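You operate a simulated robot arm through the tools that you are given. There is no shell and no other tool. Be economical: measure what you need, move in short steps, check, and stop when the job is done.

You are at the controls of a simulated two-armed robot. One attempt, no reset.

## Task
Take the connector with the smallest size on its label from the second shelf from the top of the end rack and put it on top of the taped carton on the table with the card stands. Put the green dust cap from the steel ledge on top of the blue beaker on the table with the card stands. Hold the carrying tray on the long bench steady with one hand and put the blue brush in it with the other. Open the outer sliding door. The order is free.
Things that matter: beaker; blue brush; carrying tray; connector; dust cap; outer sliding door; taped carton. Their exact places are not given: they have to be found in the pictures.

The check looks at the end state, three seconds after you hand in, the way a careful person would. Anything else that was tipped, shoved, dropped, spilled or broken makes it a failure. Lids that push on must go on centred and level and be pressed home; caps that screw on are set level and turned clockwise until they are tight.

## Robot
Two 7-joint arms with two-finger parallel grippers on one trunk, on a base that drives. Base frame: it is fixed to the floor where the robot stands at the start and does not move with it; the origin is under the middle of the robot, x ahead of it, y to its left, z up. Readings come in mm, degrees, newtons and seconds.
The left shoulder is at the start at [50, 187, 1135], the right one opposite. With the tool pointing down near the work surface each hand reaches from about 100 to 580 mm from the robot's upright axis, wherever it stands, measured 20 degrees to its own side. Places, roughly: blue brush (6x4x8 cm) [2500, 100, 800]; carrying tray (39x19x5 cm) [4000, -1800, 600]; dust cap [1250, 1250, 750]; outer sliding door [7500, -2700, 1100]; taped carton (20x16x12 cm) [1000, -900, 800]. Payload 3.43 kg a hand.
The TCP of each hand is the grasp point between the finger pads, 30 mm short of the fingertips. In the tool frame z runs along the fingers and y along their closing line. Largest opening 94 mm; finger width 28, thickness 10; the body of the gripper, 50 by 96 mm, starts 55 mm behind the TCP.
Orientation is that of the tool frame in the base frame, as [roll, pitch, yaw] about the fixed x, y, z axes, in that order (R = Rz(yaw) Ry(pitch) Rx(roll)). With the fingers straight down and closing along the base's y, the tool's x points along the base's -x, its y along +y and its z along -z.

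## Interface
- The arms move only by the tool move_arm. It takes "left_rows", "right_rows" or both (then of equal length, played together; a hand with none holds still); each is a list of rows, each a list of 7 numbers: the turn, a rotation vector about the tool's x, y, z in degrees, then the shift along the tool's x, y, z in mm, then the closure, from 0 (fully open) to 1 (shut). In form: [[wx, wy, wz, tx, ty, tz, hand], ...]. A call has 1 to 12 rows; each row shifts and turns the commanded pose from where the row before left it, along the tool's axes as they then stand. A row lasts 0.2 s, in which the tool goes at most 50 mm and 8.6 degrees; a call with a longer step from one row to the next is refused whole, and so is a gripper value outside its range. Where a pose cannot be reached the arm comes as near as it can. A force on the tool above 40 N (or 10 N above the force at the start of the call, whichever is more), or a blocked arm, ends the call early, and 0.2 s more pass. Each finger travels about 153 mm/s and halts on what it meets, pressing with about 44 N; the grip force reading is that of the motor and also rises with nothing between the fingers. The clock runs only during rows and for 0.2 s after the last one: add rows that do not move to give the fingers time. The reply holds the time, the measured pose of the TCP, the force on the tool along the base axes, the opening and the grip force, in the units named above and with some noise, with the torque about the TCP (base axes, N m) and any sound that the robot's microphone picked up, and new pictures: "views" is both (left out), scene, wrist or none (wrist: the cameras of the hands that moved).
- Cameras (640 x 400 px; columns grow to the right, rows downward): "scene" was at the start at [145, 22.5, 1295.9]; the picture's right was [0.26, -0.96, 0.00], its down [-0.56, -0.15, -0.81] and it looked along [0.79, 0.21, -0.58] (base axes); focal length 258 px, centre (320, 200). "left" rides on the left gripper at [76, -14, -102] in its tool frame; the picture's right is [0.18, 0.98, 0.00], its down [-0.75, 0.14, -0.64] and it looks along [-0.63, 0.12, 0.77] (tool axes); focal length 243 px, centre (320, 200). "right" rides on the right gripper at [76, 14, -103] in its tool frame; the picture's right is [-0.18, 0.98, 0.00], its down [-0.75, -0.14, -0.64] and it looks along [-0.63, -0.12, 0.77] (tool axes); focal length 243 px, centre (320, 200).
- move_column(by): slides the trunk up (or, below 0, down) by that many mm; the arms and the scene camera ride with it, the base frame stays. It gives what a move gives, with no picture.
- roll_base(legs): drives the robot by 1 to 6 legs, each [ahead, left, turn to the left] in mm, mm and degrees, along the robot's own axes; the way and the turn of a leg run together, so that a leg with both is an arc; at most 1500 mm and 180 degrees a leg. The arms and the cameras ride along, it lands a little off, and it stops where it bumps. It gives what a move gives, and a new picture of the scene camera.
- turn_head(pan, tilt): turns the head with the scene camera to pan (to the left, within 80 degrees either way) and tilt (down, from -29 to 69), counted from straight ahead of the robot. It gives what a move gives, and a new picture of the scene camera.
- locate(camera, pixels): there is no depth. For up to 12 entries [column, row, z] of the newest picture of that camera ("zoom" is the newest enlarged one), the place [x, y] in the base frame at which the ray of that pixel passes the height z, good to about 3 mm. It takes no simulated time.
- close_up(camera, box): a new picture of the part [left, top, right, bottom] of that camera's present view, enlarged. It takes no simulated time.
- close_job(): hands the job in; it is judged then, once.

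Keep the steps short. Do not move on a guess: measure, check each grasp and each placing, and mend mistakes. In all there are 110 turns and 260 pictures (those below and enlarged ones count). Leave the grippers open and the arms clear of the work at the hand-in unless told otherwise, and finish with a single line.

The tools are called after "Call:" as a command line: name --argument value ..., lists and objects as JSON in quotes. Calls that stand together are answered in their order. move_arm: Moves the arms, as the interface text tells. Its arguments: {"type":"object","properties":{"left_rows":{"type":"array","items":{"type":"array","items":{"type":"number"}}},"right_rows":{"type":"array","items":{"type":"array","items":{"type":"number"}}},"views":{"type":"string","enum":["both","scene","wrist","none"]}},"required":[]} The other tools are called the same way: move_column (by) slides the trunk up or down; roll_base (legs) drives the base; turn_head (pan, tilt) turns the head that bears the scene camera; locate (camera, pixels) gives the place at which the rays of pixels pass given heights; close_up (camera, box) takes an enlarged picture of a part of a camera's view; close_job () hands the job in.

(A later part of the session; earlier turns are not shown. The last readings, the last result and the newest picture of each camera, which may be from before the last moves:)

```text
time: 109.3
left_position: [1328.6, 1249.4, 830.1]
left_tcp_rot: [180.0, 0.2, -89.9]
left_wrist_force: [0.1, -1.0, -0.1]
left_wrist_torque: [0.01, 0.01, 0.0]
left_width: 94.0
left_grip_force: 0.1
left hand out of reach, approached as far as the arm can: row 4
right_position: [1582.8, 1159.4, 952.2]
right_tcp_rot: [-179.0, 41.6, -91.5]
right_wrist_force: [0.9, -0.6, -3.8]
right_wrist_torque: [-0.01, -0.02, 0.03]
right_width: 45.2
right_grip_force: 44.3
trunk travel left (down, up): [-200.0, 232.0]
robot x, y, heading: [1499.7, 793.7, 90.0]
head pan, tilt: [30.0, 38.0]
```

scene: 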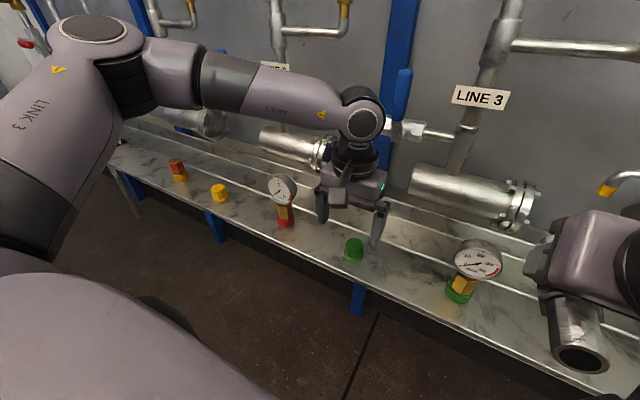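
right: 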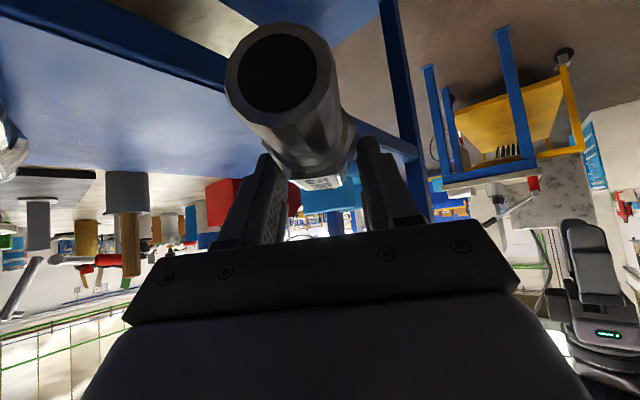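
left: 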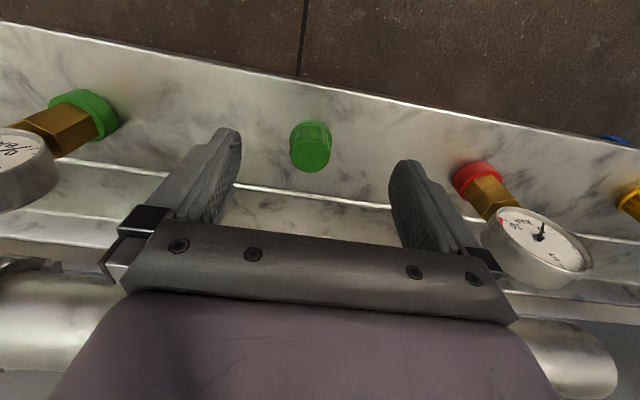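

Call:
locate --camera "left" --pixels '[[311, 155, 773], [311, 135, 748], [311, 145, 760], [340, 108, 745]]'

Call:
close_up --camera "left" --box '[250, 90, 390, 190]'

Call:
close_up --camera "scene" --box '[290, 180, 430, 290]'

```text
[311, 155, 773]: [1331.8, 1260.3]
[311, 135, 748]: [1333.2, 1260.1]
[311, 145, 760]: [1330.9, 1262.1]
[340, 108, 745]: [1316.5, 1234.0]
```

```text
4.00 times, centred on (320, 140) of left
```

zoom: 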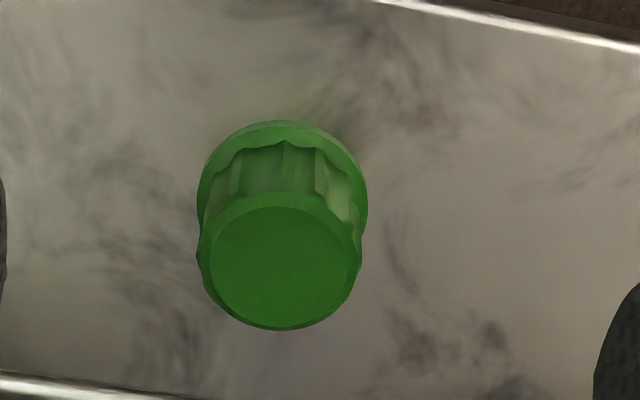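

```text
3.64 times, centred on (360, 235) of scene
```

zoom: 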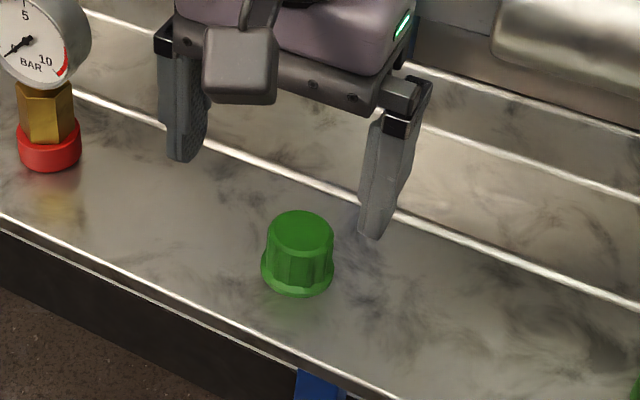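

The cap centre is at about (1332,1265). I'll drive 20 mm closer for reach, then descend.

Call:
roll_base --legs '[[20, 0, 0]]'

Call:
close_up --camera "left" --box '[250, 90, 390, 190]'

Call:
locate --camera "zoom" --pixels '[[280, 266, 770], [280, 205, 748], [280, 330, 770]]'

```text
time: 110.0
left_position: [1327.5, 1269.1, 830.5]
left_tcp_rot: [-180.0, 0.3, -90.0]
left_wrist_force: [0.1, 0.1, -0.5]
left_wrist_torque: [-0.01, -0.01, -0.02]
left_width: 93.8
left_grip_force: 0.0
right_position: [1581.6, 1178.1, 951.8]
right_tcp_rot: [-179.1, 41.6, -91.4]
right_wrist_force: [-0.3, -1.0, -3.8]
right_wrist_torque: [-0.04, 0.01, -0.01]
right_width: 45.1
right_grip_force: 44.1
trunk travel left (down, up): [-200.0, 232.0]
robot x, y, heading: [1499.0, 813.9, 90.3]
head pan, tilt: [30.0, 38.0]
```

scene: 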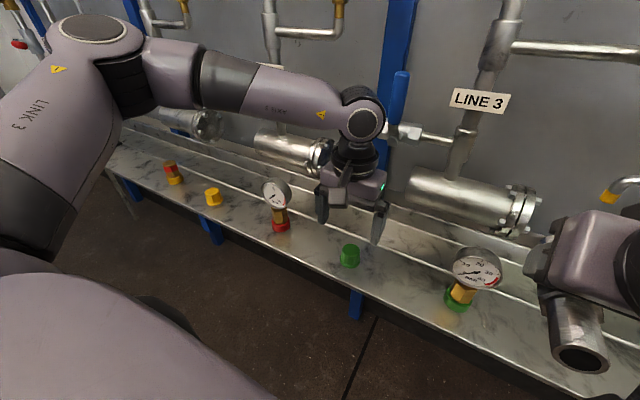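

```text
4.00 times, centred on (320, 140) of left
```

zoom: 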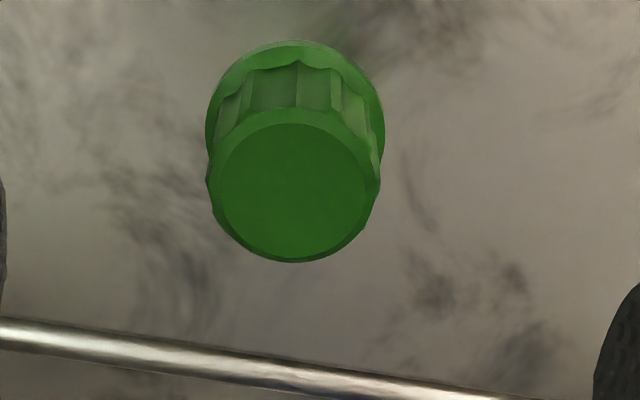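

```text
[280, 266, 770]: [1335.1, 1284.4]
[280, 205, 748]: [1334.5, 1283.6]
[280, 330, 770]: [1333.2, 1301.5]
```

The cap is at (1331,1263). I'll centre over it and descend to TCP z≈783.

Call:
move_arm --left_rows '[[0, 0, 0, 6, -3.5, 12, 0], [0, 0, 0, 0, 0, 18, 0], [0, 0, 0, 0, 0, 17, 0], [0, 0, 0, 0, 0, 0, 0]]'

Call:
close_up --camera "scene" --box '[290, 180, 430, 290]'

```text
time: 111.0
left_position: [1322.2, 1256.2, 788.1]
left_tcp_rot: [-179.7, 0.3, -90.1]
left_wrist_force: [-0.3, -0.1, 0.3]
left_wrist_torque: [0.01, 0.01, 0.04]
left_width: 94.0
left_grip_force: 0.0
left hand out of reach, approached as far as the arm can: row 2, 3
right_position: [1581.4, 1177.5, 952.4]
right_tcp_rot: [-178.9, 41.7, -91.5]
right_wrist_force: [-0.1, -0.2, -2.9]
right_wrist_torque: [-0.02, 0.01, 0.01]
right_width: 45.0
right_grip_force: 43.7
trunk travel left (down, up): [-200.0, 232.0]
robot x, y, heading: [1493.9, 816.9, 89.9]
head pan, tilt: [30.0, 38.0]
```

scene: 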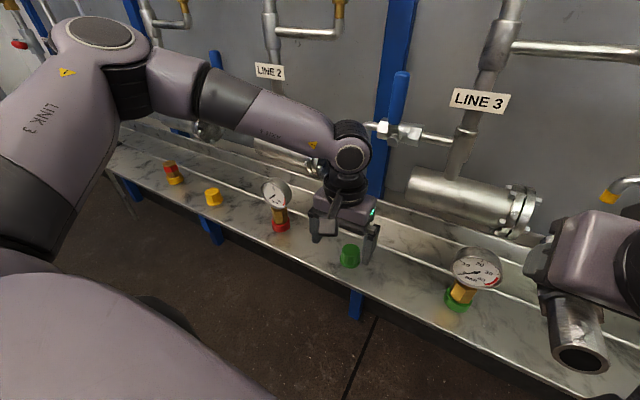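
left: 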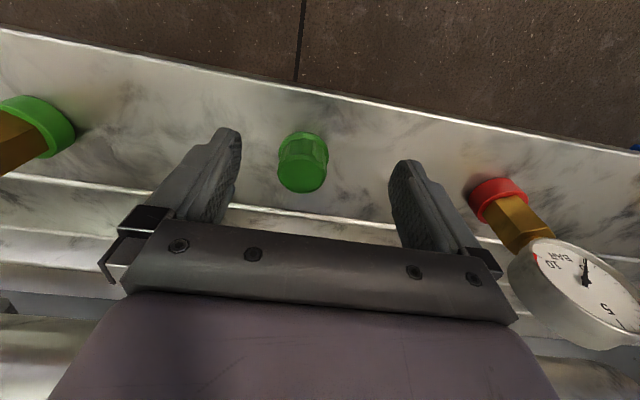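

```text
3.64 times, centred on (360, 235) of scene
```

zoom: 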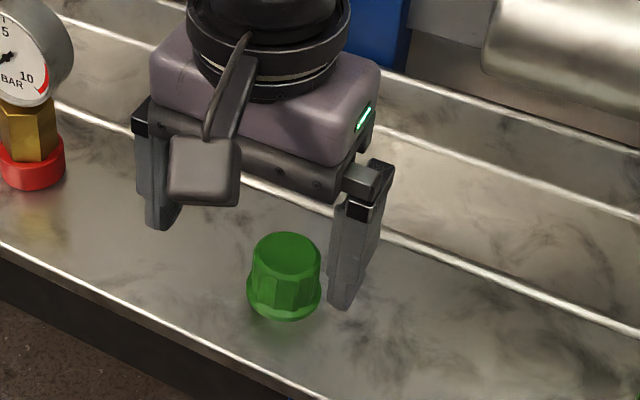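

The arm is slightly short, so I'll use the base for the last 8-10 mm and the trunk for the last lowering.

Call:
roll_base --legs '[[7, -10, 0]]'

Call:
move_column --by -7

Call:
close_up --camera "left" --box '[160, 80, 480, 280]'

Call:
locate --camera "zoom" --pixels '[[286, 200, 770], [286, 140, 748], [320, 200, 770], [286, 260, 770]]'

```text
time: 111.8
left_position: [1332.5, 1262.5, 786.7]
left_tcp_rot: [-179.9, 0.3, -90.0]
left_wrist_force: [0.1, 0.8, 0.5]
left_wrist_torque: [0.01, -0.01, 0.0]
left_width: 93.8
left_grip_force: 0.1
right_position: [1592.3, 1186.8, 951.8]
right_tcp_rot: [-179.0, 41.7, -91.5]
right_wrist_force: [1.0, -0.7, -3.6]
right_wrist_torque: [-0.01, 0.01, -0.02]
right_width: 45.0
right_grip_force: 44.0
trunk travel left (down, up): [-200.0, 232.0]
robot x, y, heading: [1505.0, 821.9, 90.0]
head pan, tilt: [30.0, 38.0]
```

scene: 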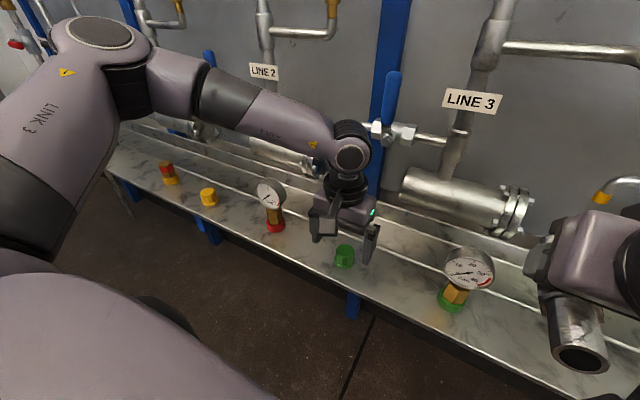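

```text
time: 112.4
left_position: [1332.6, 1263.9, 780.6]
left_tcp_rot: [-179.8, 0.3, -90.1]
left_wrist_force: [0.0, -0.1, -0.6]
left_wrist_torque: [-0.02, 0.04, 0.01]
left_width: 93.9
left_grip_force: 0.1
right_position: [1592.3, 1184.8, 944.9]
right_tcp_rot: [-178.9, 41.5, -91.4]
right_wrist_force: [-0.5, -0.6, -3.9]
right_wrist_torque: [-0.03, 0.03, -0.01]
right_width: 45.2
right_grip_force: 44.0
trunk travel left (down, up): [-193.0, 239.0]
robot x, y, heading: [1503.3, 820.0, 90.1]
head pan, tilt: [30.0, 38.0]
```

```text
2.00 times, centred on (320, 180) of left
```

zoom: 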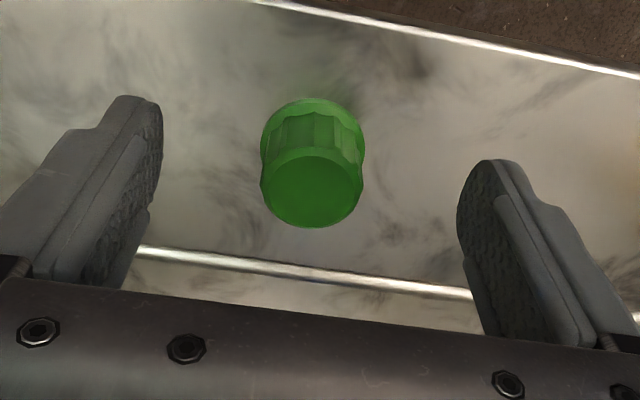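

```text
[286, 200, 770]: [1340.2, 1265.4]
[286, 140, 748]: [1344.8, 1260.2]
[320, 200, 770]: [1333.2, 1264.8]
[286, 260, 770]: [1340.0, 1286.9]
```

The cap is centred between the pads (1334,1261). I'll lower another 3 mm and close.

Call:
move_column --by -3

Call:
move_arm --left_rows '[[0, 0, 0, 0, 0, 0, 0.4], [0, 0, 0, 0, 0, 0, 0.7], [0, 0, 0, 0, 0, 0, 1], [0, 0, 0, 0, 0, 0, 1], [0, 0, 0, 0, 0, 0, 1]]' --views "wrist"

```text
time: 112.9
left_position: [1331.2, 1264.1, 776.6]
left_tcp_rot: [-179.8, 0.3, -90.0]
left_wrist_force: [-1.1, 0.4, 1.0]
left_wrist_torque: [0.01, -0.01, -0.02]
left_width: 94.3
left_grip_force: 0.0
right_position: [1591.8, 1184.2, 941.6]
right_tcp_rot: [-179.0, 41.6, -91.4]
right_wrist_force: [0.0, 0.5, -4.1]
right_wrist_torque: [0.0, -0.01, 0.01]
right_width: 45.1
right_grip_force: 43.9
trunk travel left (down, up): [-190.0, 242.0]
robot x, y, heading: [1504.2, 823.0, 90.0]
head pan, tilt: [30.0, 38.0]
```

```text
time: 114.1
left_position: [1331.2, 1263.2, 777.4]
left_tcp_rot: [-179.9, 0.2, -90.0]
left_wrist_force: [-0.4, 0.4, -0.2]
left_wrist_torque: [0.01, -0.01, -0.01]
left_width: 0.0
left_grip_force: 32.9
right_position: [1590.9, 1184.8, 942.0]
right_tcp_rot: [-179.1, 41.6, -91.4]
right_wrist_force: [0.3, -0.6, -4.4]
right_wrist_torque: [0.0, 0.0, -0.01]
right_width: 45.2
right_grip_force: 44.0
trunk travel left (down, up): [-190.0, 242.0]
robot x, y, heading: [1507.9, 818.3, 89.9]
head pan, tilt: [30.0, 38.0]
```

left: 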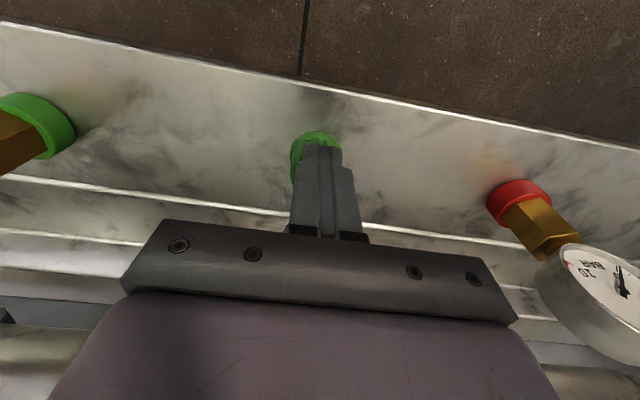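

The fingers met nothing, so the cap must be lower than I estimated. I'll reopen and remeasure.

Call:
move_arm --left_rows '[[0, 0, 0, 0, 0, 0, 0.5], [0, 0, 0, 0, 0, 0, 0], [0, 0, 0, 0, 0, 0, 0], [0, 0, 0, 0, 0, 0, 0]]' --views "both"

Call:
close_up --camera "scene" --box '[280, 190, 400, 290]'

Call:
close_up --camera "left" --box '[160, 80, 480, 280]'

```text
time: 115.1
left_position: [1331.6, 1263.7, 777.9]
left_tcp_rot: [-179.9, 0.4, -90.0]
left_wrist_force: [0.2, -0.4, -0.3]
left_wrist_torque: [0.03, 0.0, -0.01]
left_width: 93.9
left_grip_force: 0.1
right_position: [1591.8, 1184.8, 942.2]
right_tcp_rot: [-179.0, 41.7, -91.3]
right_wrist_force: [-0.1, -0.9, -4.0]
right_wrist_torque: [-0.03, 0.01, 0.02]
right_width: 45.1
right_grip_force: 43.9
trunk travel left (down, up): [-190.0, 242.0]
robot x, y, heading: [1505.4, 821.7, 90.2]
head pan, tilt: [30.0, 38.0]
```

scene: 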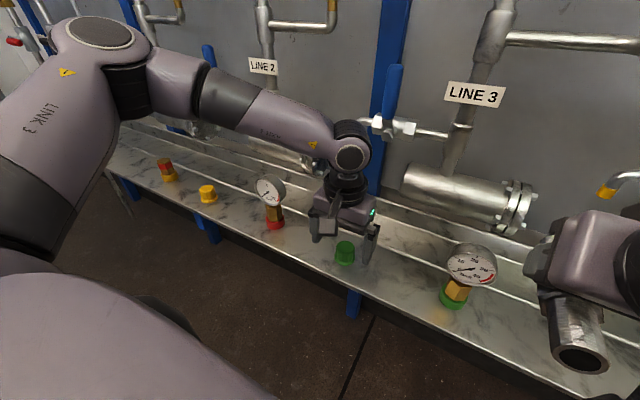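
left: 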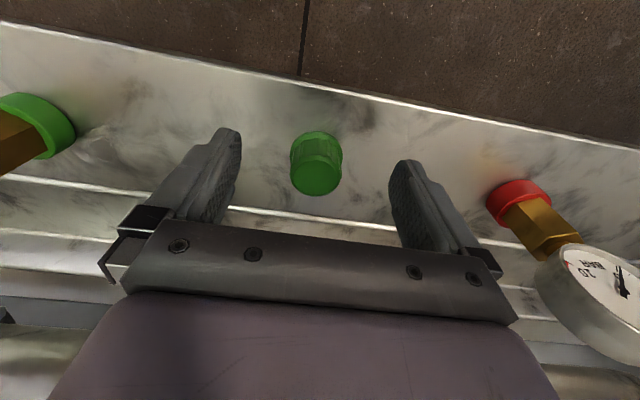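

```text
4.00 times, centred on (340, 240) of scene
```

zoom: 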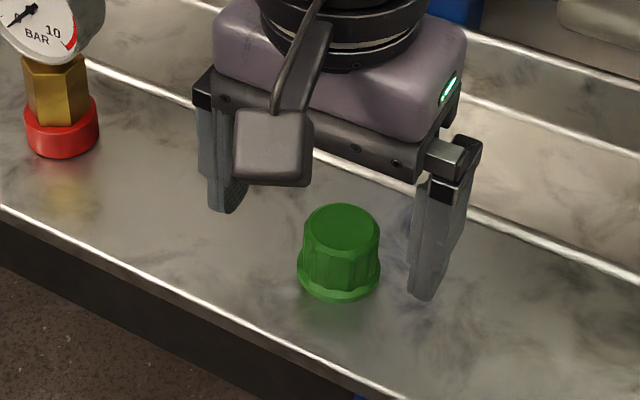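

```text
2.00 times, centred on (320, 180) of left
```

zoom: 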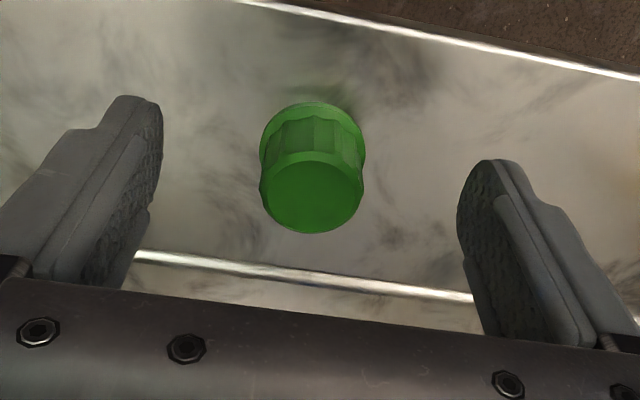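

Recomputing with both hand heights puts the cap top at z≈745 and y≈1278, on a ledge at z≈712. I'll move 13 mm ahead and lower the trunk in steps.

Call:
roll_base --legs '[[14, 0, 0]]'

Call:
move_column --by -14

Call:
close_up --camera "left" --box '[160, 80, 480, 280]'

Call:
locate --camera "zoom" --pixels '[[312, 170, 745], [312, 120, 712], [320, 220, 745], [312, 170, 760]]'

```text
time: 115.8
left_position: [1332.5, 1277.7, 777.5]
left_tcp_rot: [-180.0, 0.4, -89.9]
left_wrist_force: [0.0, -0.4, -0.5]
left_wrist_torque: [-0.04, -0.01, 0.01]
left_width: 93.9
left_grip_force: 0.1
right_position: [1593.0, 1199.9, 941.7]
right_tcp_rot: [-179.1, 41.5, -91.4]
right_wrist_force: [0.0, -0.1, -3.3]
right_wrist_torque: [0.0, 0.0, 0.03]
right_width: 45.4
right_grip_force: 43.9
trunk travel left (down, up): [-190.0, 242.0]
robot x, y, heading: [1507.0, 832.2, 90.2]
head pan, tilt: [30.0, 38.0]
```

scene: 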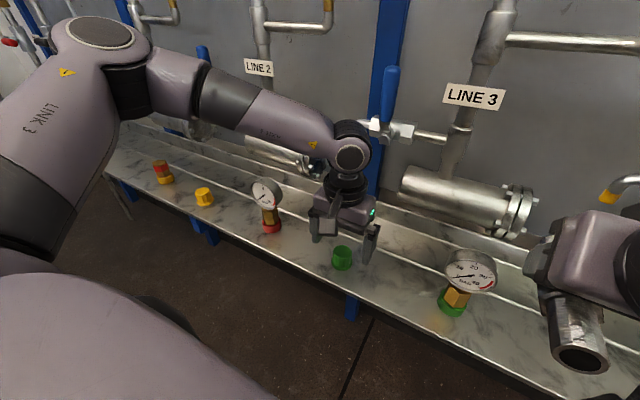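

```text
time: 116.5
left_position: [1331.4, 1277.8, 762.6]
left_tcp_rot: [-179.8, 0.3, -89.9]
left_wrist_force: [0.0, 0.3, -0.1]
left_wrist_torque: [-0.02, -0.01, -0.02]
left_width: 94.0
left_grip_force: 0.0
right_position: [1592.4, 1198.8, 927.4]
right_tcp_rot: [-178.9, 41.7, -91.4]
right_wrist_force: [0.4, 0.1, -3.5]
right_wrist_torque: [-0.02, -0.05, 0.03]
right_width: 45.1
right_grip_force: 44.2
trunk travel left (down, up): [-176.0, 256.0]
robot x, y, heading: [1501.0, 839.9, 90.3]
head pan, tilt: [30.0, 38.0]
```

```text
2.00 times, centred on (320, 180) of left
```

zoom: 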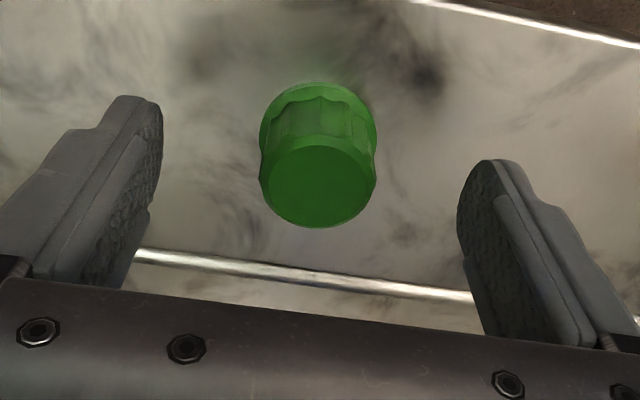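

```text
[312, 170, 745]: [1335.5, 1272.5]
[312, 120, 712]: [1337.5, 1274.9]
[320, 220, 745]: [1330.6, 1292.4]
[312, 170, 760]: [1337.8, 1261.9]
```

The cap is at (1334,1277), right under the TCP. I'll lower 12 mm and close.

Call:
move_column --by -12

Call:
move_arm --left_rows '[[0, 0, 0, 0, 0, 0, 0.3], [0, 0, 0, 0, 0, 0, 0.6], [0, 0, 0, 0, 0, 0, 1], [0, 0, 0, 0, 0, 0, 1], [0, 0, 0, 0, 0, 0, 1]]' --views "wrist"

```text
time: 117.1
left_position: [1331.7, 1277.8, 750.1]
left_tcp_rot: [-179.8, 0.3, -89.9]
left_wrist_force: [0.2, -0.1, 0.6]
left_wrist_torque: [-0.03, 0.0, 0.02]
left_width: 94.2
left_grip_force: 0.1
right_position: [1592.3, 1198.8, 916.2]
right_tcp_rot: [-178.9, 41.6, -91.3]
right_wrist_force: [1.1, -0.1, -3.2]
right_wrist_torque: [0.0, 0.01, 0.0]
right_width: 44.8
right_grip_force: 44.0
trunk travel left (down, up): [-164.0, 268.0]
robot x, y, heading: [1506.1, 834.3, 90.3]
head pan, tilt: [30.0, 38.0]
```

```text
time: 118.3
left_position: [1331.0, 1278.0, 751.2]
left_tcp_rot: [-179.8, 0.3, -89.9]
left_wrist_force: [-0.2, 0.1, 0.7]
left_wrist_torque: [0.01, 0.02, 0.01]
left_width: 36.4
left_grip_force: 44.1
right_position: [1592.4, 1200.0, 916.3]
right_tcp_rot: [-179.0, 41.5, -91.4]
right_wrist_force: [-0.5, 0.3, -3.5]
right_wrist_torque: [-0.04, 0.03, -0.01]
right_width: 45.1
right_grip_force: 44.3
trunk travel left (down, up): [-164.0, 268.0]
robot x, y, heading: [1510.2, 835.9, 90.2]
head pan, tilt: [30.0, 38.0]
```

left: 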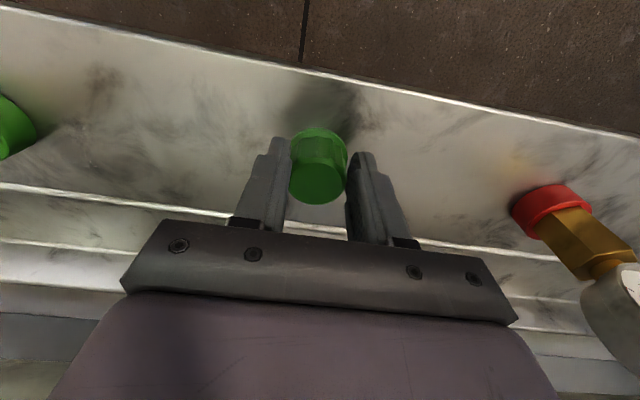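

The cap is held at 36 mm wide. I'll lift 50 mm with the trunk, then back away from the ledge.

Call:
move_column --by 50

Call:
roll_base --legs '[[-190, 0, 0]]'

Call:
turn_head --pan -70 --tilt 25

```text
time: 119.2
left_position: [1331.8, 1278.1, 801.5]
left_tcp_rot: [-179.8, 0.3, -89.9]
left_wrist_force: [-0.1, -0.1, -0.4]
left_wrist_torque: [0.01, 0.01, -0.02]
left_width: 36.3
left_grip_force: 44.0
right_position: [1591.4, 1199.3, 966.5]
right_tcp_rot: [-178.9, 41.4, -91.3]
right_wrist_force: [0.7, 0.0, -3.7]
right_wrist_torque: [-0.02, 0.02, -0.02]
right_width: 45.1
right_grip_force: 43.8
trunk travel left (down, up): [-214.0, 218.0]
robot x, y, heading: [1502.0, 838.1, 90.3]
head pan, tilt: [30.0, 38.0]
```

```text
time: 120.7
left_position: [1331.5, 1087.0, 801.6]
left_tcp_rot: [-179.7, 0.2, -89.9]
left_wrist_force: [1.3, 0.8, -0.7]
left_wrist_torque: [0.03, 0.03, 0.0]
left_width: 36.4
left_grip_force: 43.6
right_position: [1592.6, 1010.2, 965.7]
right_tcp_rot: [-178.8, 41.6, -91.3]
right_wrist_force: [-0.4, -0.7, -3.3]
right_wrist_torque: [-0.04, -0.01, 0.01]
right_width: 44.9
right_grip_force: 43.9
trunk travel left (down, up): [-214.0, 218.0]
robot x, y, heading: [1506.0, 647.3, 90.2]
head pan, tilt: [30.0, 38.0]
```

scene: 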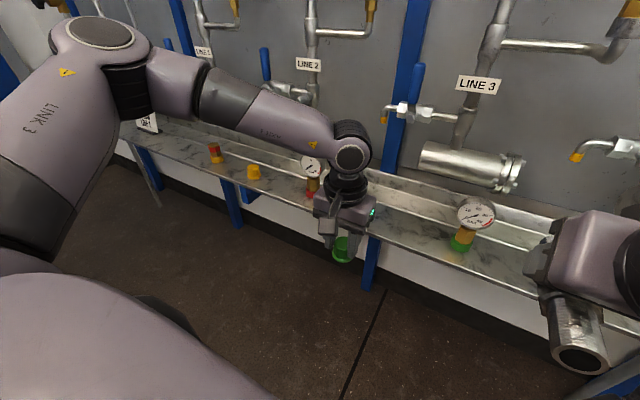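

```text
time: 122.5
left_position: [1331.9, 1087.7, 800.9]
left_tcp_rot: [-179.7, 0.3, -89.9]
left_wrist_force: [-0.1, 0.0, -0.8]
left_wrist_torque: [-0.01, -0.01, 0.02]
left_width: 36.7
left_grip_force: 43.6
right_position: [1592.2, 1009.8, 965.9]
right_tcp_rot: [-178.9, 41.5, -91.3]
right_wrist_force: [0.2, -0.4, -3.3]
right_wrist_torque: [-0.02, 0.01, 0.01]
right_width: 45.0
right_grip_force: 44.3
trunk travel left (down, up): [-214.0, 218.0]
robot x, y, heading: [1504.3, 644.5, 90.1]
head pan, tilt: [-70.0, 25.0]
```

scene: 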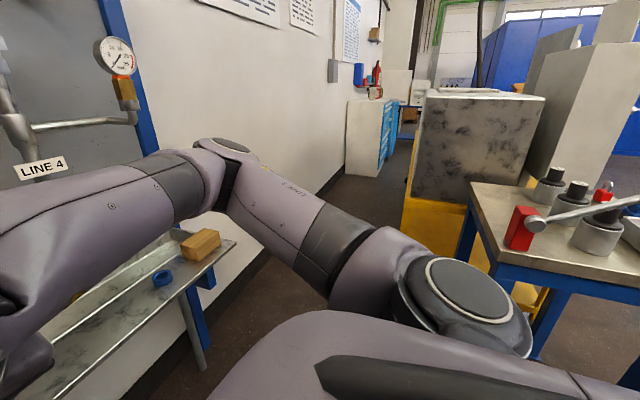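

Both items are held. I'll locate the nearby small table corner and the rack end so I can plan the way to the card-stand table.

Call:
locate --camera "scene" --pixels '[[470, 185, 700], [470, 185, 800], [498, 262, 800], [498, 262, 700], [530, 360, 0], [180, 370, 0], [410, 190, 600]]'

Call:
turn_head --pan -80 --tilt 10

```text
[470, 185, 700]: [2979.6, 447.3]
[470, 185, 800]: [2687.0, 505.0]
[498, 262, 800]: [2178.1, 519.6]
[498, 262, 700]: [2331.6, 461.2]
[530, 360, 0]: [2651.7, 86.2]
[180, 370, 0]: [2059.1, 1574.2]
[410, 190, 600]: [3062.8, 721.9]
```

```text
time: 123.3
left_position: [1331.8, 1088.8, 801.6]
left_tcp_rot: [-179.8, 0.2, -89.9]
left_wrist_force: [0.2, -0.6, -0.3]
left_wrist_torque: [0.0, 0.04, 0.0]
left_width: 36.3
left_grip_force: 43.7
right_position: [1590.7, 1009.3, 966.6]
right_tcp_rot: [-179.0, 41.7, -91.3]
right_wrist_force: [0.3, 0.1, -3.6]
right_wrist_torque: [-0.04, 0.0, -0.03]
right_width: 44.9
right_grip_force: 44.1
trunk travel left (down, up): [-214.0, 218.0]
robot x, y, heading: [1507.7, 646.3, 89.9]
head pan, tilt: [-80.0, 10.0]
```

scene: 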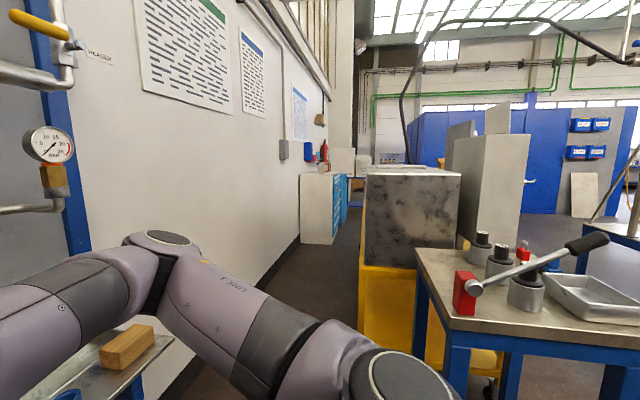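

There is open floor beyond the rack. I'll turn right to heading 0 here, then look toward the card-stand table.

Call:
roll_base --legs '[[-30, 0, 0], [0, 0, -90]]'

Call:
turn_head --pan -75 --tilt 20

```text
time: 127.9
left_position: [1949.6, 789.5, 801.5]
left_tcp_rot: [-179.8, 0.3, 179.8]
left_wrist_force: [0.3, -0.8, 0.2]
left_wrist_torque: [0.0, 0.01, 0.01]
left_width: 36.3
left_grip_force: 43.7
right_position: [1869.5, 528.6, 966.3]
right_tcp_rot: [-178.9, 41.6, 178.3]
right_wrist_force: [0.4, 0.0, -3.2]
right_wrist_torque: [0.03, 0.02, -0.01]
right_width: 44.8
right_grip_force: 44.1
trunk travel left (down, up): [-214.0, 218.0]
robot x, y, heading: [1507.6, 615.7, -0.4]
head pan, tilt: [-80.0, 10.0]
```

scene: 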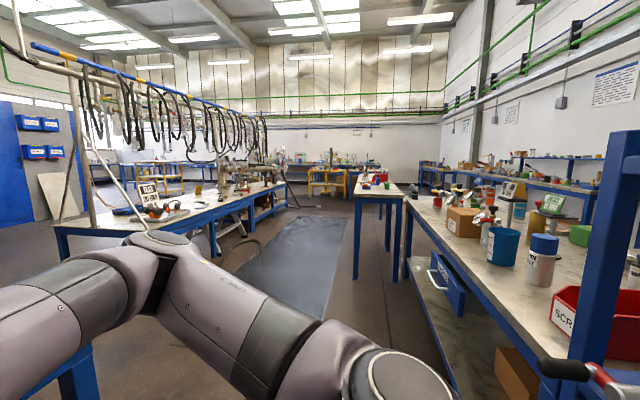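

```text
time: 128.7
left_position: [1949.1, 789.8, 801.9]
left_tcp_rot: [-179.9, 0.3, 179.8]
left_wrist_force: [0.0, 0.6, -0.6]
left_wrist_torque: [-0.02, 0.0, 0.03]
left_width: 36.4
left_grip_force: 44.5
right_position: [1869.3, 529.9, 966.0]
right_tcp_rot: [-178.8, 41.6, 178.3]
right_wrist_force: [0.3, -0.3, -2.8]
right_wrist_torque: [-0.01, 0.0, 0.02]
right_width: 44.7
right_grip_force: 44.0
trunk travel left (down, up): [-214.0, 218.0]
robot x, y, heading: [1507.1, 617.0, 0.0]
head pan, tilt: [-75.0, 20.0]
```

scene: 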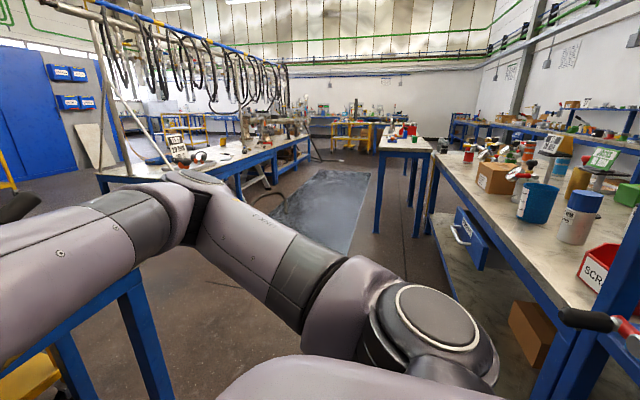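

The carton at (493,178) and the blue beaker at (535,200) are near this side of the card-stand table. I'll zoom and locate.

Call:
close_up --camera "scene" --box '[430, 100, 640, 250]'

Call:
locate --camera "scene" --pixels '[[432, 165, 600], [432, 165, 700], [560, 298, 600], [560, 298, 700], [535, 218, 620], [493, 188, 620], [430, 215, 0], [375, 230, 0], [470, 235, 0], [100, 185, 600]]'

```text
2.67 times, centred on (535, 175) of scene
```

zoom: 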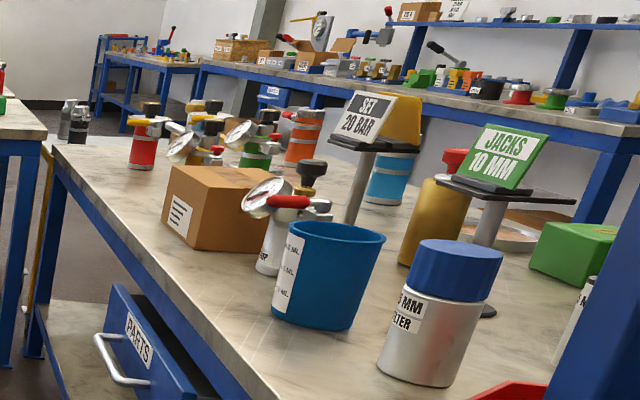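

```text
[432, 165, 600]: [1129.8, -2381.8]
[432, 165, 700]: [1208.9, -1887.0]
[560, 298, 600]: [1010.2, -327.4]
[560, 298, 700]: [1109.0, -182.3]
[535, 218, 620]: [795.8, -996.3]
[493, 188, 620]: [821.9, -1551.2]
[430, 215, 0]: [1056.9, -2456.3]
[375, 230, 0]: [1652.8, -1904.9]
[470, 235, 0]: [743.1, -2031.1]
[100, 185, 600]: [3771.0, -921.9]
```

Call:
locate --camera "zoom" --pixels '[[320, 325, 680], [320, 325, 720], [320, 325, 760], [195, 250, 680], [195, 250, 720], [195, 250, 760], [240, 375, 720], [55, 150, 720], [240, 375, 760], [55, 150, 760]]'

Call:
close_up --camera "scene" --box '[500, 150, 600, 240]'

```text
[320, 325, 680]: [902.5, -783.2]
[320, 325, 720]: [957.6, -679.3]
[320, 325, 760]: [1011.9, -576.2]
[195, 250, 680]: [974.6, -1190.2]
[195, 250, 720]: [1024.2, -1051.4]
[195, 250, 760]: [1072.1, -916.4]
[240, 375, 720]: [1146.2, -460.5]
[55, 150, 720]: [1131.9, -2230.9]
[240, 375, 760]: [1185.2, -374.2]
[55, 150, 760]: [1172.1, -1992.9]
```

```text
4.44 times, centred on (550, 195) of scene
```

zoom: 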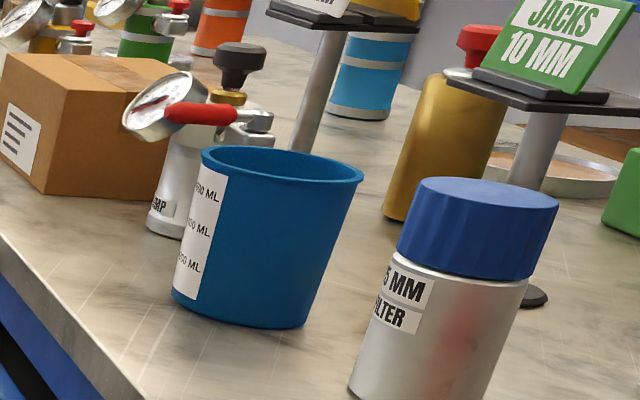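

Card stands are confirmed ("JACKS 10 MM", "SET 20 BAR"). The table is at z≈750 with its edge at x≈1175. I'll measure the corridor on this side before driving.

Call:
turn_head --pan -40 --tilt 25

Call:
locate --camera "scene" --pixels '[[320, 200, 750]]'

Call:
turn_head --pan -80 --tilt 40

```text
time: 129.7
left_position: [1948.1, 789.4, 801.0]
left_tcp_rot: [-179.9, 0.3, 179.8]
left_wrist_force: [0.0, -0.6, -0.9]
left_wrist_torque: [-0.03, 0.01, -0.05]
left_width: 36.4
left_grip_force: 44.4
right_position: [1868.4, 529.8, 966.5]
right_tcp_rot: [-178.9, 41.5, 178.3]
right_wrist_force: [0.7, -0.1, -3.3]
right_wrist_torque: [0.02, 0.02, -0.03]
right_width: 45.1
right_grip_force: 44.0
trunk travel left (down, up): [-214.0, 218.0]
robot x, y, heading: [1508.8, 616.3, -0.3]
head pan, tilt: [-40.0, 25.0]
```

scene: 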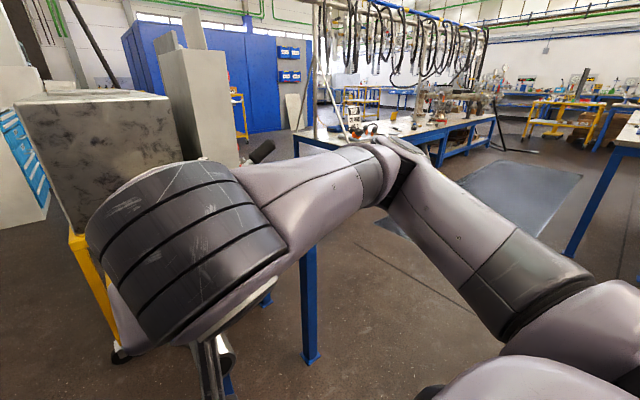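

```text
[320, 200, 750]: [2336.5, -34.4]
```

```text
time: 130.7
left_position: [1949.0, 789.2, 800.9]
left_tcp_rot: [-179.7, 0.3, 179.8]
left_wrist_force: [0.0, -0.1, -0.7]
left_wrist_torque: [0.03, 0.0, 0.0]
left_width: 36.4
left_grip_force: 43.9
right_position: [1870.2, 530.6, 966.7]
right_tcp_rot: [-178.9, 41.5, 178.4]
right_wrist_force: [-0.1, 0.0, -3.4]
right_wrist_torque: [-0.01, 0.0, -0.03]
right_width: 45.4
right_grip_force: 44.4
trunk travel left (down, up): [-214.0, 218.0]
robot x, y, heading: [1506.7, 618.8, -0.3]
head pan, tilt: [-80.0, 40.0]
```

scene: 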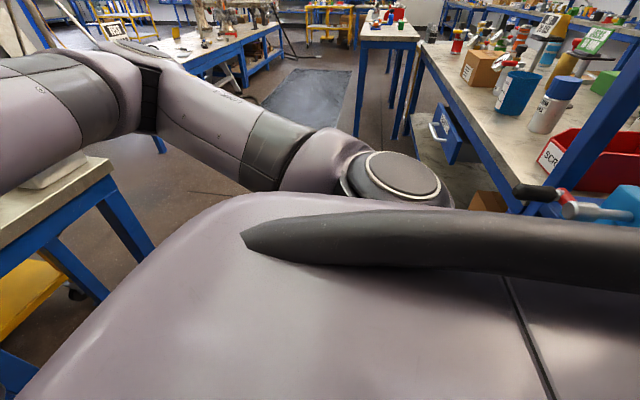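

The rack ends near x≈1180, the small table starts at x≈2230, and the hose table is beyond x≈2700. I'll go down to y≈-440 at x≈1750 and turn around there.

Call:
roll_base --legs '[[100, 0, 0], [0, -1060, 0], [180, 0, 0], [0, 0, -90], [0, 0, -90]]'

Call:
turn_head --pan 0 --tilt 35

```text
time: 145.7
left_position: [1327.4, -613.6, 801.5]
left_tcp_rot: [-179.8, 0.3, -1.2]
left_wrist_force: [0.5, -0.6, 0.0]
left_wrist_torque: [-0.01, 0.02, 0.01]
left_width: 36.7
left_grip_force: 43.9
right_position: [1413.5, -354.9, 965.8]
right_tcp_rot: [-178.9, 41.5, -2.7]
right_wrist_force: [-0.5, -0.6, -3.5]
right_wrist_torque: [-0.01, -0.01, 0.0]
right_width: 45.2
right_grip_force: 43.9
trunk travel left (down, up): [-214.0, 218.0]
robot x, y, heading: [1773.2, -449.6, 178.8]
head pan, tilt: [-80.0, 40.0]
```

scene: 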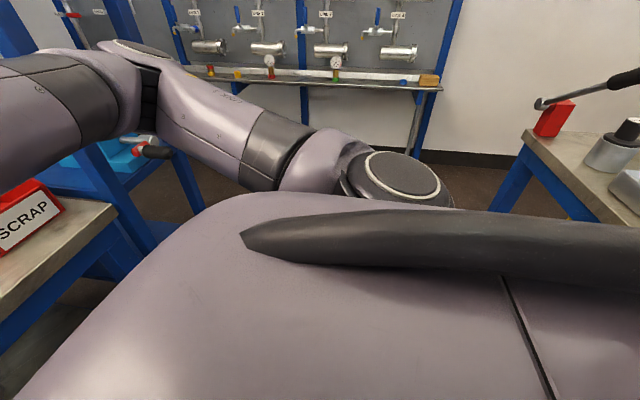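

```text
time: 147.2
left_position: [1328.3, -614.4, 801.1]
left_tcp_rot: [-179.8, 0.4, -1.2]
left_wrist_force: [-0.2, -0.4, 0.1]
left_wrist_torque: [0.04, 0.0, -0.01]
left_width: 36.6
left_grip_force: 43.9
right_position: [1411.7, -356.0, 967.0]
right_tcp_rot: [-178.9, 41.6, -2.7]
right_wrist_force: [0.3, -0.6, -3.5]
right_wrist_torque: [-0.02, -0.02, 0.0]
right_width: 45.1
right_grip_force: 43.8
trunk travel left (down, up): [-214.0, 218.0]
robot x, y, heading: [1772.4, -444.1, 178.8]
head pan, tilt: [0.0, 35.0]
```

scene: 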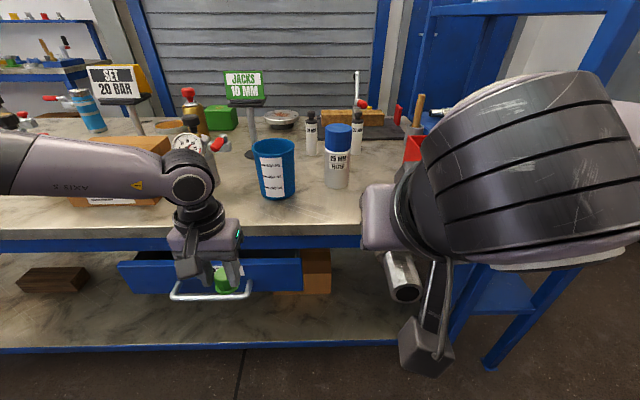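

I'm facing the table with both items in hand. I'll raise the trunk for clearance and a better view.

Call:
move_column --by 190

Call:
turn_head --pan 10 --tilt 42

Call:
close_up --camera "scene" --box '[220, 60, 420, 200]'

```text
time: 149.3
left_position: [1326.8, -614.9, 989.7]
left_tcp_rot: [-179.8, 0.2, -1.2]
left_wrist_force: [-0.8, 0.2, -0.2]
left_wrist_torque: [0.0, -0.01, -0.02]
left_width: 36.3
left_grip_force: 44.0
right_position: [1411.6, -357.0, 1156.2]
right_tcp_rot: [-178.8, 41.5, -2.7]
right_wrist_force: [0.2, -0.7, -3.4]
right_wrist_torque: [-0.01, 0.02, 0.0]
right_width: 45.2
right_grip_force: 43.9
trunk travel left (down, up): [-404.0, 28.0]
robot x, y, heading: [1772.0, -449.6, 178.9]
head pan, tilt: [0.0, 35.0]
```

```text
time: 150.0
left_position: [1327.6, -614.0, 990.7]
left_tcp_rot: [-179.9, 0.3, -1.2]
left_wrist_force: [-0.5, -0.2, -0.3]
left_wrist_torque: [0.02, -0.01, -0.01]
left_width: 36.8
left_grip_force: 43.4
right_position: [1412.0, -355.4, 1155.8]
right_tcp_rot: [-178.9, 41.6, -2.8]
right_wrist_force: [0.0, -0.1, -3.8]
right_wrist_torque: [-0.02, -0.02, 0.02]
right_width: 44.9
right_grip_force: 44.2
trunk travel left (down, up): [-404.0, 28.0]
robot x, y, heading: [1769.3, -448.3, 178.6]
head pan, tilt: [10.0, 42.0]
```

scene: 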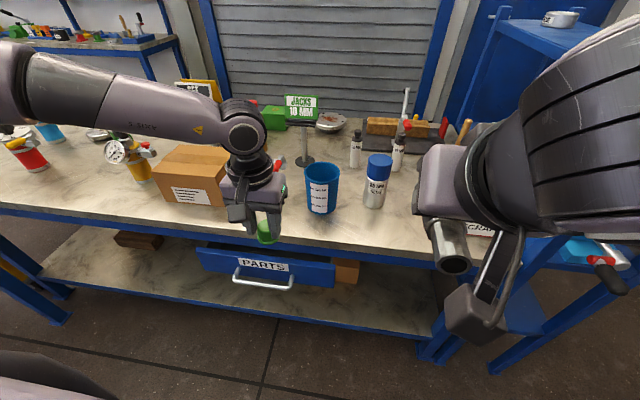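

```text
2.86 times, centred on (320, 130) of scene
```

zoom: 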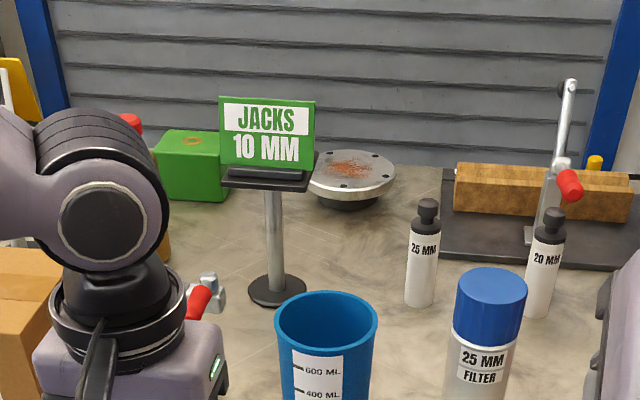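

Call:
locate --camera "scene" --pixels '[[322, 213, 740], [322, 213, 755], [322, 170, 870], [322, 170, 900], [195, 204, 755], [158, 175, 870], [235, 205, 755], [290, 250, 740], [305, 164, 750]]'

Call:
move_column --by -90

Call:
turn_head --pan 10 --tilt 40

```text
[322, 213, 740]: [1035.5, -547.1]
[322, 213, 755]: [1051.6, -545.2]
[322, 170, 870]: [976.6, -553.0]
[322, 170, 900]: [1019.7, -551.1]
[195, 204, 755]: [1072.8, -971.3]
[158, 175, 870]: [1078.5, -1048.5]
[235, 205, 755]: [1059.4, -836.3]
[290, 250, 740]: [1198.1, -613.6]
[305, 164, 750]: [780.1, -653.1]
```

```text
time: 151.3
left_position: [1327.6, -613.7, 900.5]
left_tcp_rot: [-179.8, 0.4, -1.2]
left_wrist_force: [0.1, 0.6, -0.5]
left_wrist_torque: [0.01, 0.0, -0.01]
left_width: 36.4
left_grip_force: 44.1
right_position: [1412.0, -355.8, 1066.9]
right_tcp_rot: [-179.0, 41.4, -2.7]
right_wrist_force: [0.7, -0.4, -2.9]
right_wrist_torque: [-0.01, -0.03, -0.02]
right_width: 45.0
right_grip_force: 44.2
trunk travel left (down, up): [-314.0, 118.0]
robot x, y, heading: [1773.7, -448.5, 178.4]
head pan, tilt: [10.0, 42.0]
```

```text
time: 151.9
left_position: [1327.2, -614.1, 901.6]
left_tcp_rot: [-179.8, 0.2, -1.1]
left_wrist_force: [-0.1, 0.0, -0.2]
left_wrist_torque: [0.0, 0.0, 0.0]
left_width: 36.4
left_grip_force: 43.3
right_position: [1412.8, -355.4, 1065.9]
right_tcp_rot: [-178.9, 41.5, -2.8]
right_wrist_force: [-0.9, -0.6, -3.2]
right_wrist_torque: [0.0, 0.0, 0.0]
right_width: 44.8
right_grip_force: 44.7
trunk travel left (down, up): [-314.0, 118.0]
robot x, y, heading: [1775.4, -451.4, 178.6]
head pan, tilt: [10.0, 40.0]
```

scene: 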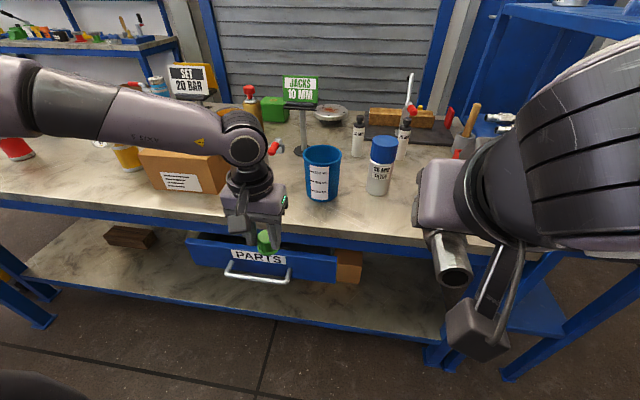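

Call:
close_up --camera "scene" --box '[280, 120, 420, 220]'

Call:
locate --camera "zoom" --pixels '[[195, 318, 740], [195, 318, 755], [195, 318, 720], [190, 130, 860], [190, 130, 880], [190, 130, 900]]'

Call:
locate --camera "scene" --pixels '[[182, 192, 720], [182, 192, 740], [182, 192, 755], [140, 152, 860], [140, 152, 880], [300, 230, 740], [300, 230, 720]]'

```text
4.00 times, centred on (350, 170) of scene
```

zoom: 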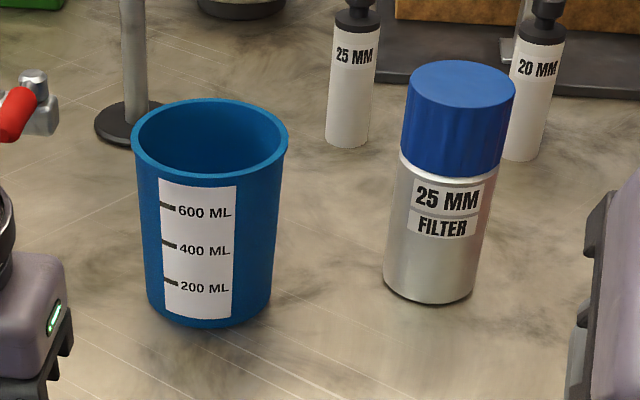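

```text
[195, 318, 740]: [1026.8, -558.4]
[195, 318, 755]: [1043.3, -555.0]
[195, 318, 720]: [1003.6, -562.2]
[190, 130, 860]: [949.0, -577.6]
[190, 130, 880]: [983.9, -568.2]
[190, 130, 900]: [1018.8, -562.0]
```

```text
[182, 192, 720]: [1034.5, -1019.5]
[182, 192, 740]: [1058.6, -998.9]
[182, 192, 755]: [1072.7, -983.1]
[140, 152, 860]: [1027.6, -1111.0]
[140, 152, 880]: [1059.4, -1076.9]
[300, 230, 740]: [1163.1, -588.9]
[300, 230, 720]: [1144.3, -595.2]
```

The beaker is upright, its rim about 110 mm wide and centred near (1000,-563) at z≈885. I'll raise the trunk fully and drive 250 mm closer, shifting 50 mm to the right.

Call:
move_column --by 110

Call:
roll_base --legs '[[0, 50, 1.4], [250, 0, 0]]'

Call:
close_up --camera "left" --box '[0, 0, 640, 400]'

```text
time: 153.3
left_position: [1328.8, -614.5, 1011.4]
left_tcp_rot: [-179.7, 0.2, -1.2]
left_wrist_force: [-0.1, 0.4, 0.2]
left_wrist_torque: [0.02, -0.01, -0.01]
left_width: 36.4
left_grip_force: 44.4
right_position: [1411.4, -356.0, 1175.4]
right_tcp_rot: [-178.9, 41.5, -2.6]
right_wrist_force: [0.5, -0.5, -4.2]
right_wrist_torque: [0.01, 0.01, 0.03]
right_width: 45.0
right_grip_force: 44.3
trunk travel left (down, up): [-424.0, 8.0]
robot x, y, heading: [1774.0, -451.0, 179.0]
head pan, tilt: [10.0, 40.0]
```

```text
time: 155.7
left_position: [1085.6, -678.9, 1010.7]
left_tcp_rot: [-179.8, 0.3, 0.4]
left_wrist_force: [-0.9, -0.3, -0.2]
left_wrist_torque: [0.01, -0.02, -0.01]
left_width: 36.3
left_grip_force: 44.1
right_position: [1163.2, -417.8, 1176.6]
right_tcp_rot: [-178.9, 41.5, -0.9]
right_wrist_force: [-0.2, 0.7, -3.8]
right_wrist_torque: [-0.01, 0.01, 0.01]
right_width: 45.0
right_grip_force: 44.1
trunk travel left (down, up): [-424.0, 8.0]
robot x, y, heading: [1525.3, -501.9, -179.8]
head pan, tilt: [10.0, 40.0]
```

scene: 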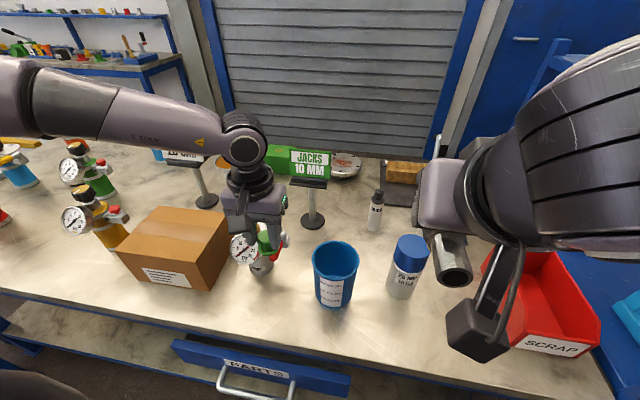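

```text
1.00 times, centred on (320, 200) of left
```

zoom: 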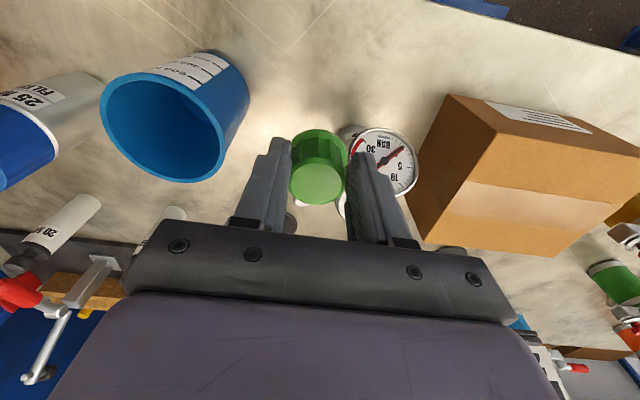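

I shifted to the wrong side (left here is -y). I'll measure the rim with both cameras before correcting.

Call:
locate --camera "zoom" --pixels '[[163, 130, 860], [163, 130, 880], [163, 130, 900], [230, 85, 750], [440, 235, 870], [450, 95, 870]]'

Call:
locate --camera "scene" --pixels '[[336, 261, 860], [336, 261, 880], [336, 261, 900], [335, 307, 740], [335, 307, 755], [207, 265, 870], [118, 255, 870], [230, 222, 870], [152, 207, 870]]'

```text
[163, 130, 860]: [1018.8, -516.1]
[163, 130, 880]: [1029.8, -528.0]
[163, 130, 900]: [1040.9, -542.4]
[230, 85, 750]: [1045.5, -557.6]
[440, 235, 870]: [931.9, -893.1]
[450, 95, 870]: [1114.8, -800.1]
```

```text
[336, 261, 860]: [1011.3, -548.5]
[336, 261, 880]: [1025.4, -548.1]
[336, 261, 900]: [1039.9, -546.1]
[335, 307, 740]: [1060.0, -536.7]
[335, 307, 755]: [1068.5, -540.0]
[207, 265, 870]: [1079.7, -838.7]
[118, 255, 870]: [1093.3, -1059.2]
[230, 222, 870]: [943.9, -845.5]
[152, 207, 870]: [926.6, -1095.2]
```

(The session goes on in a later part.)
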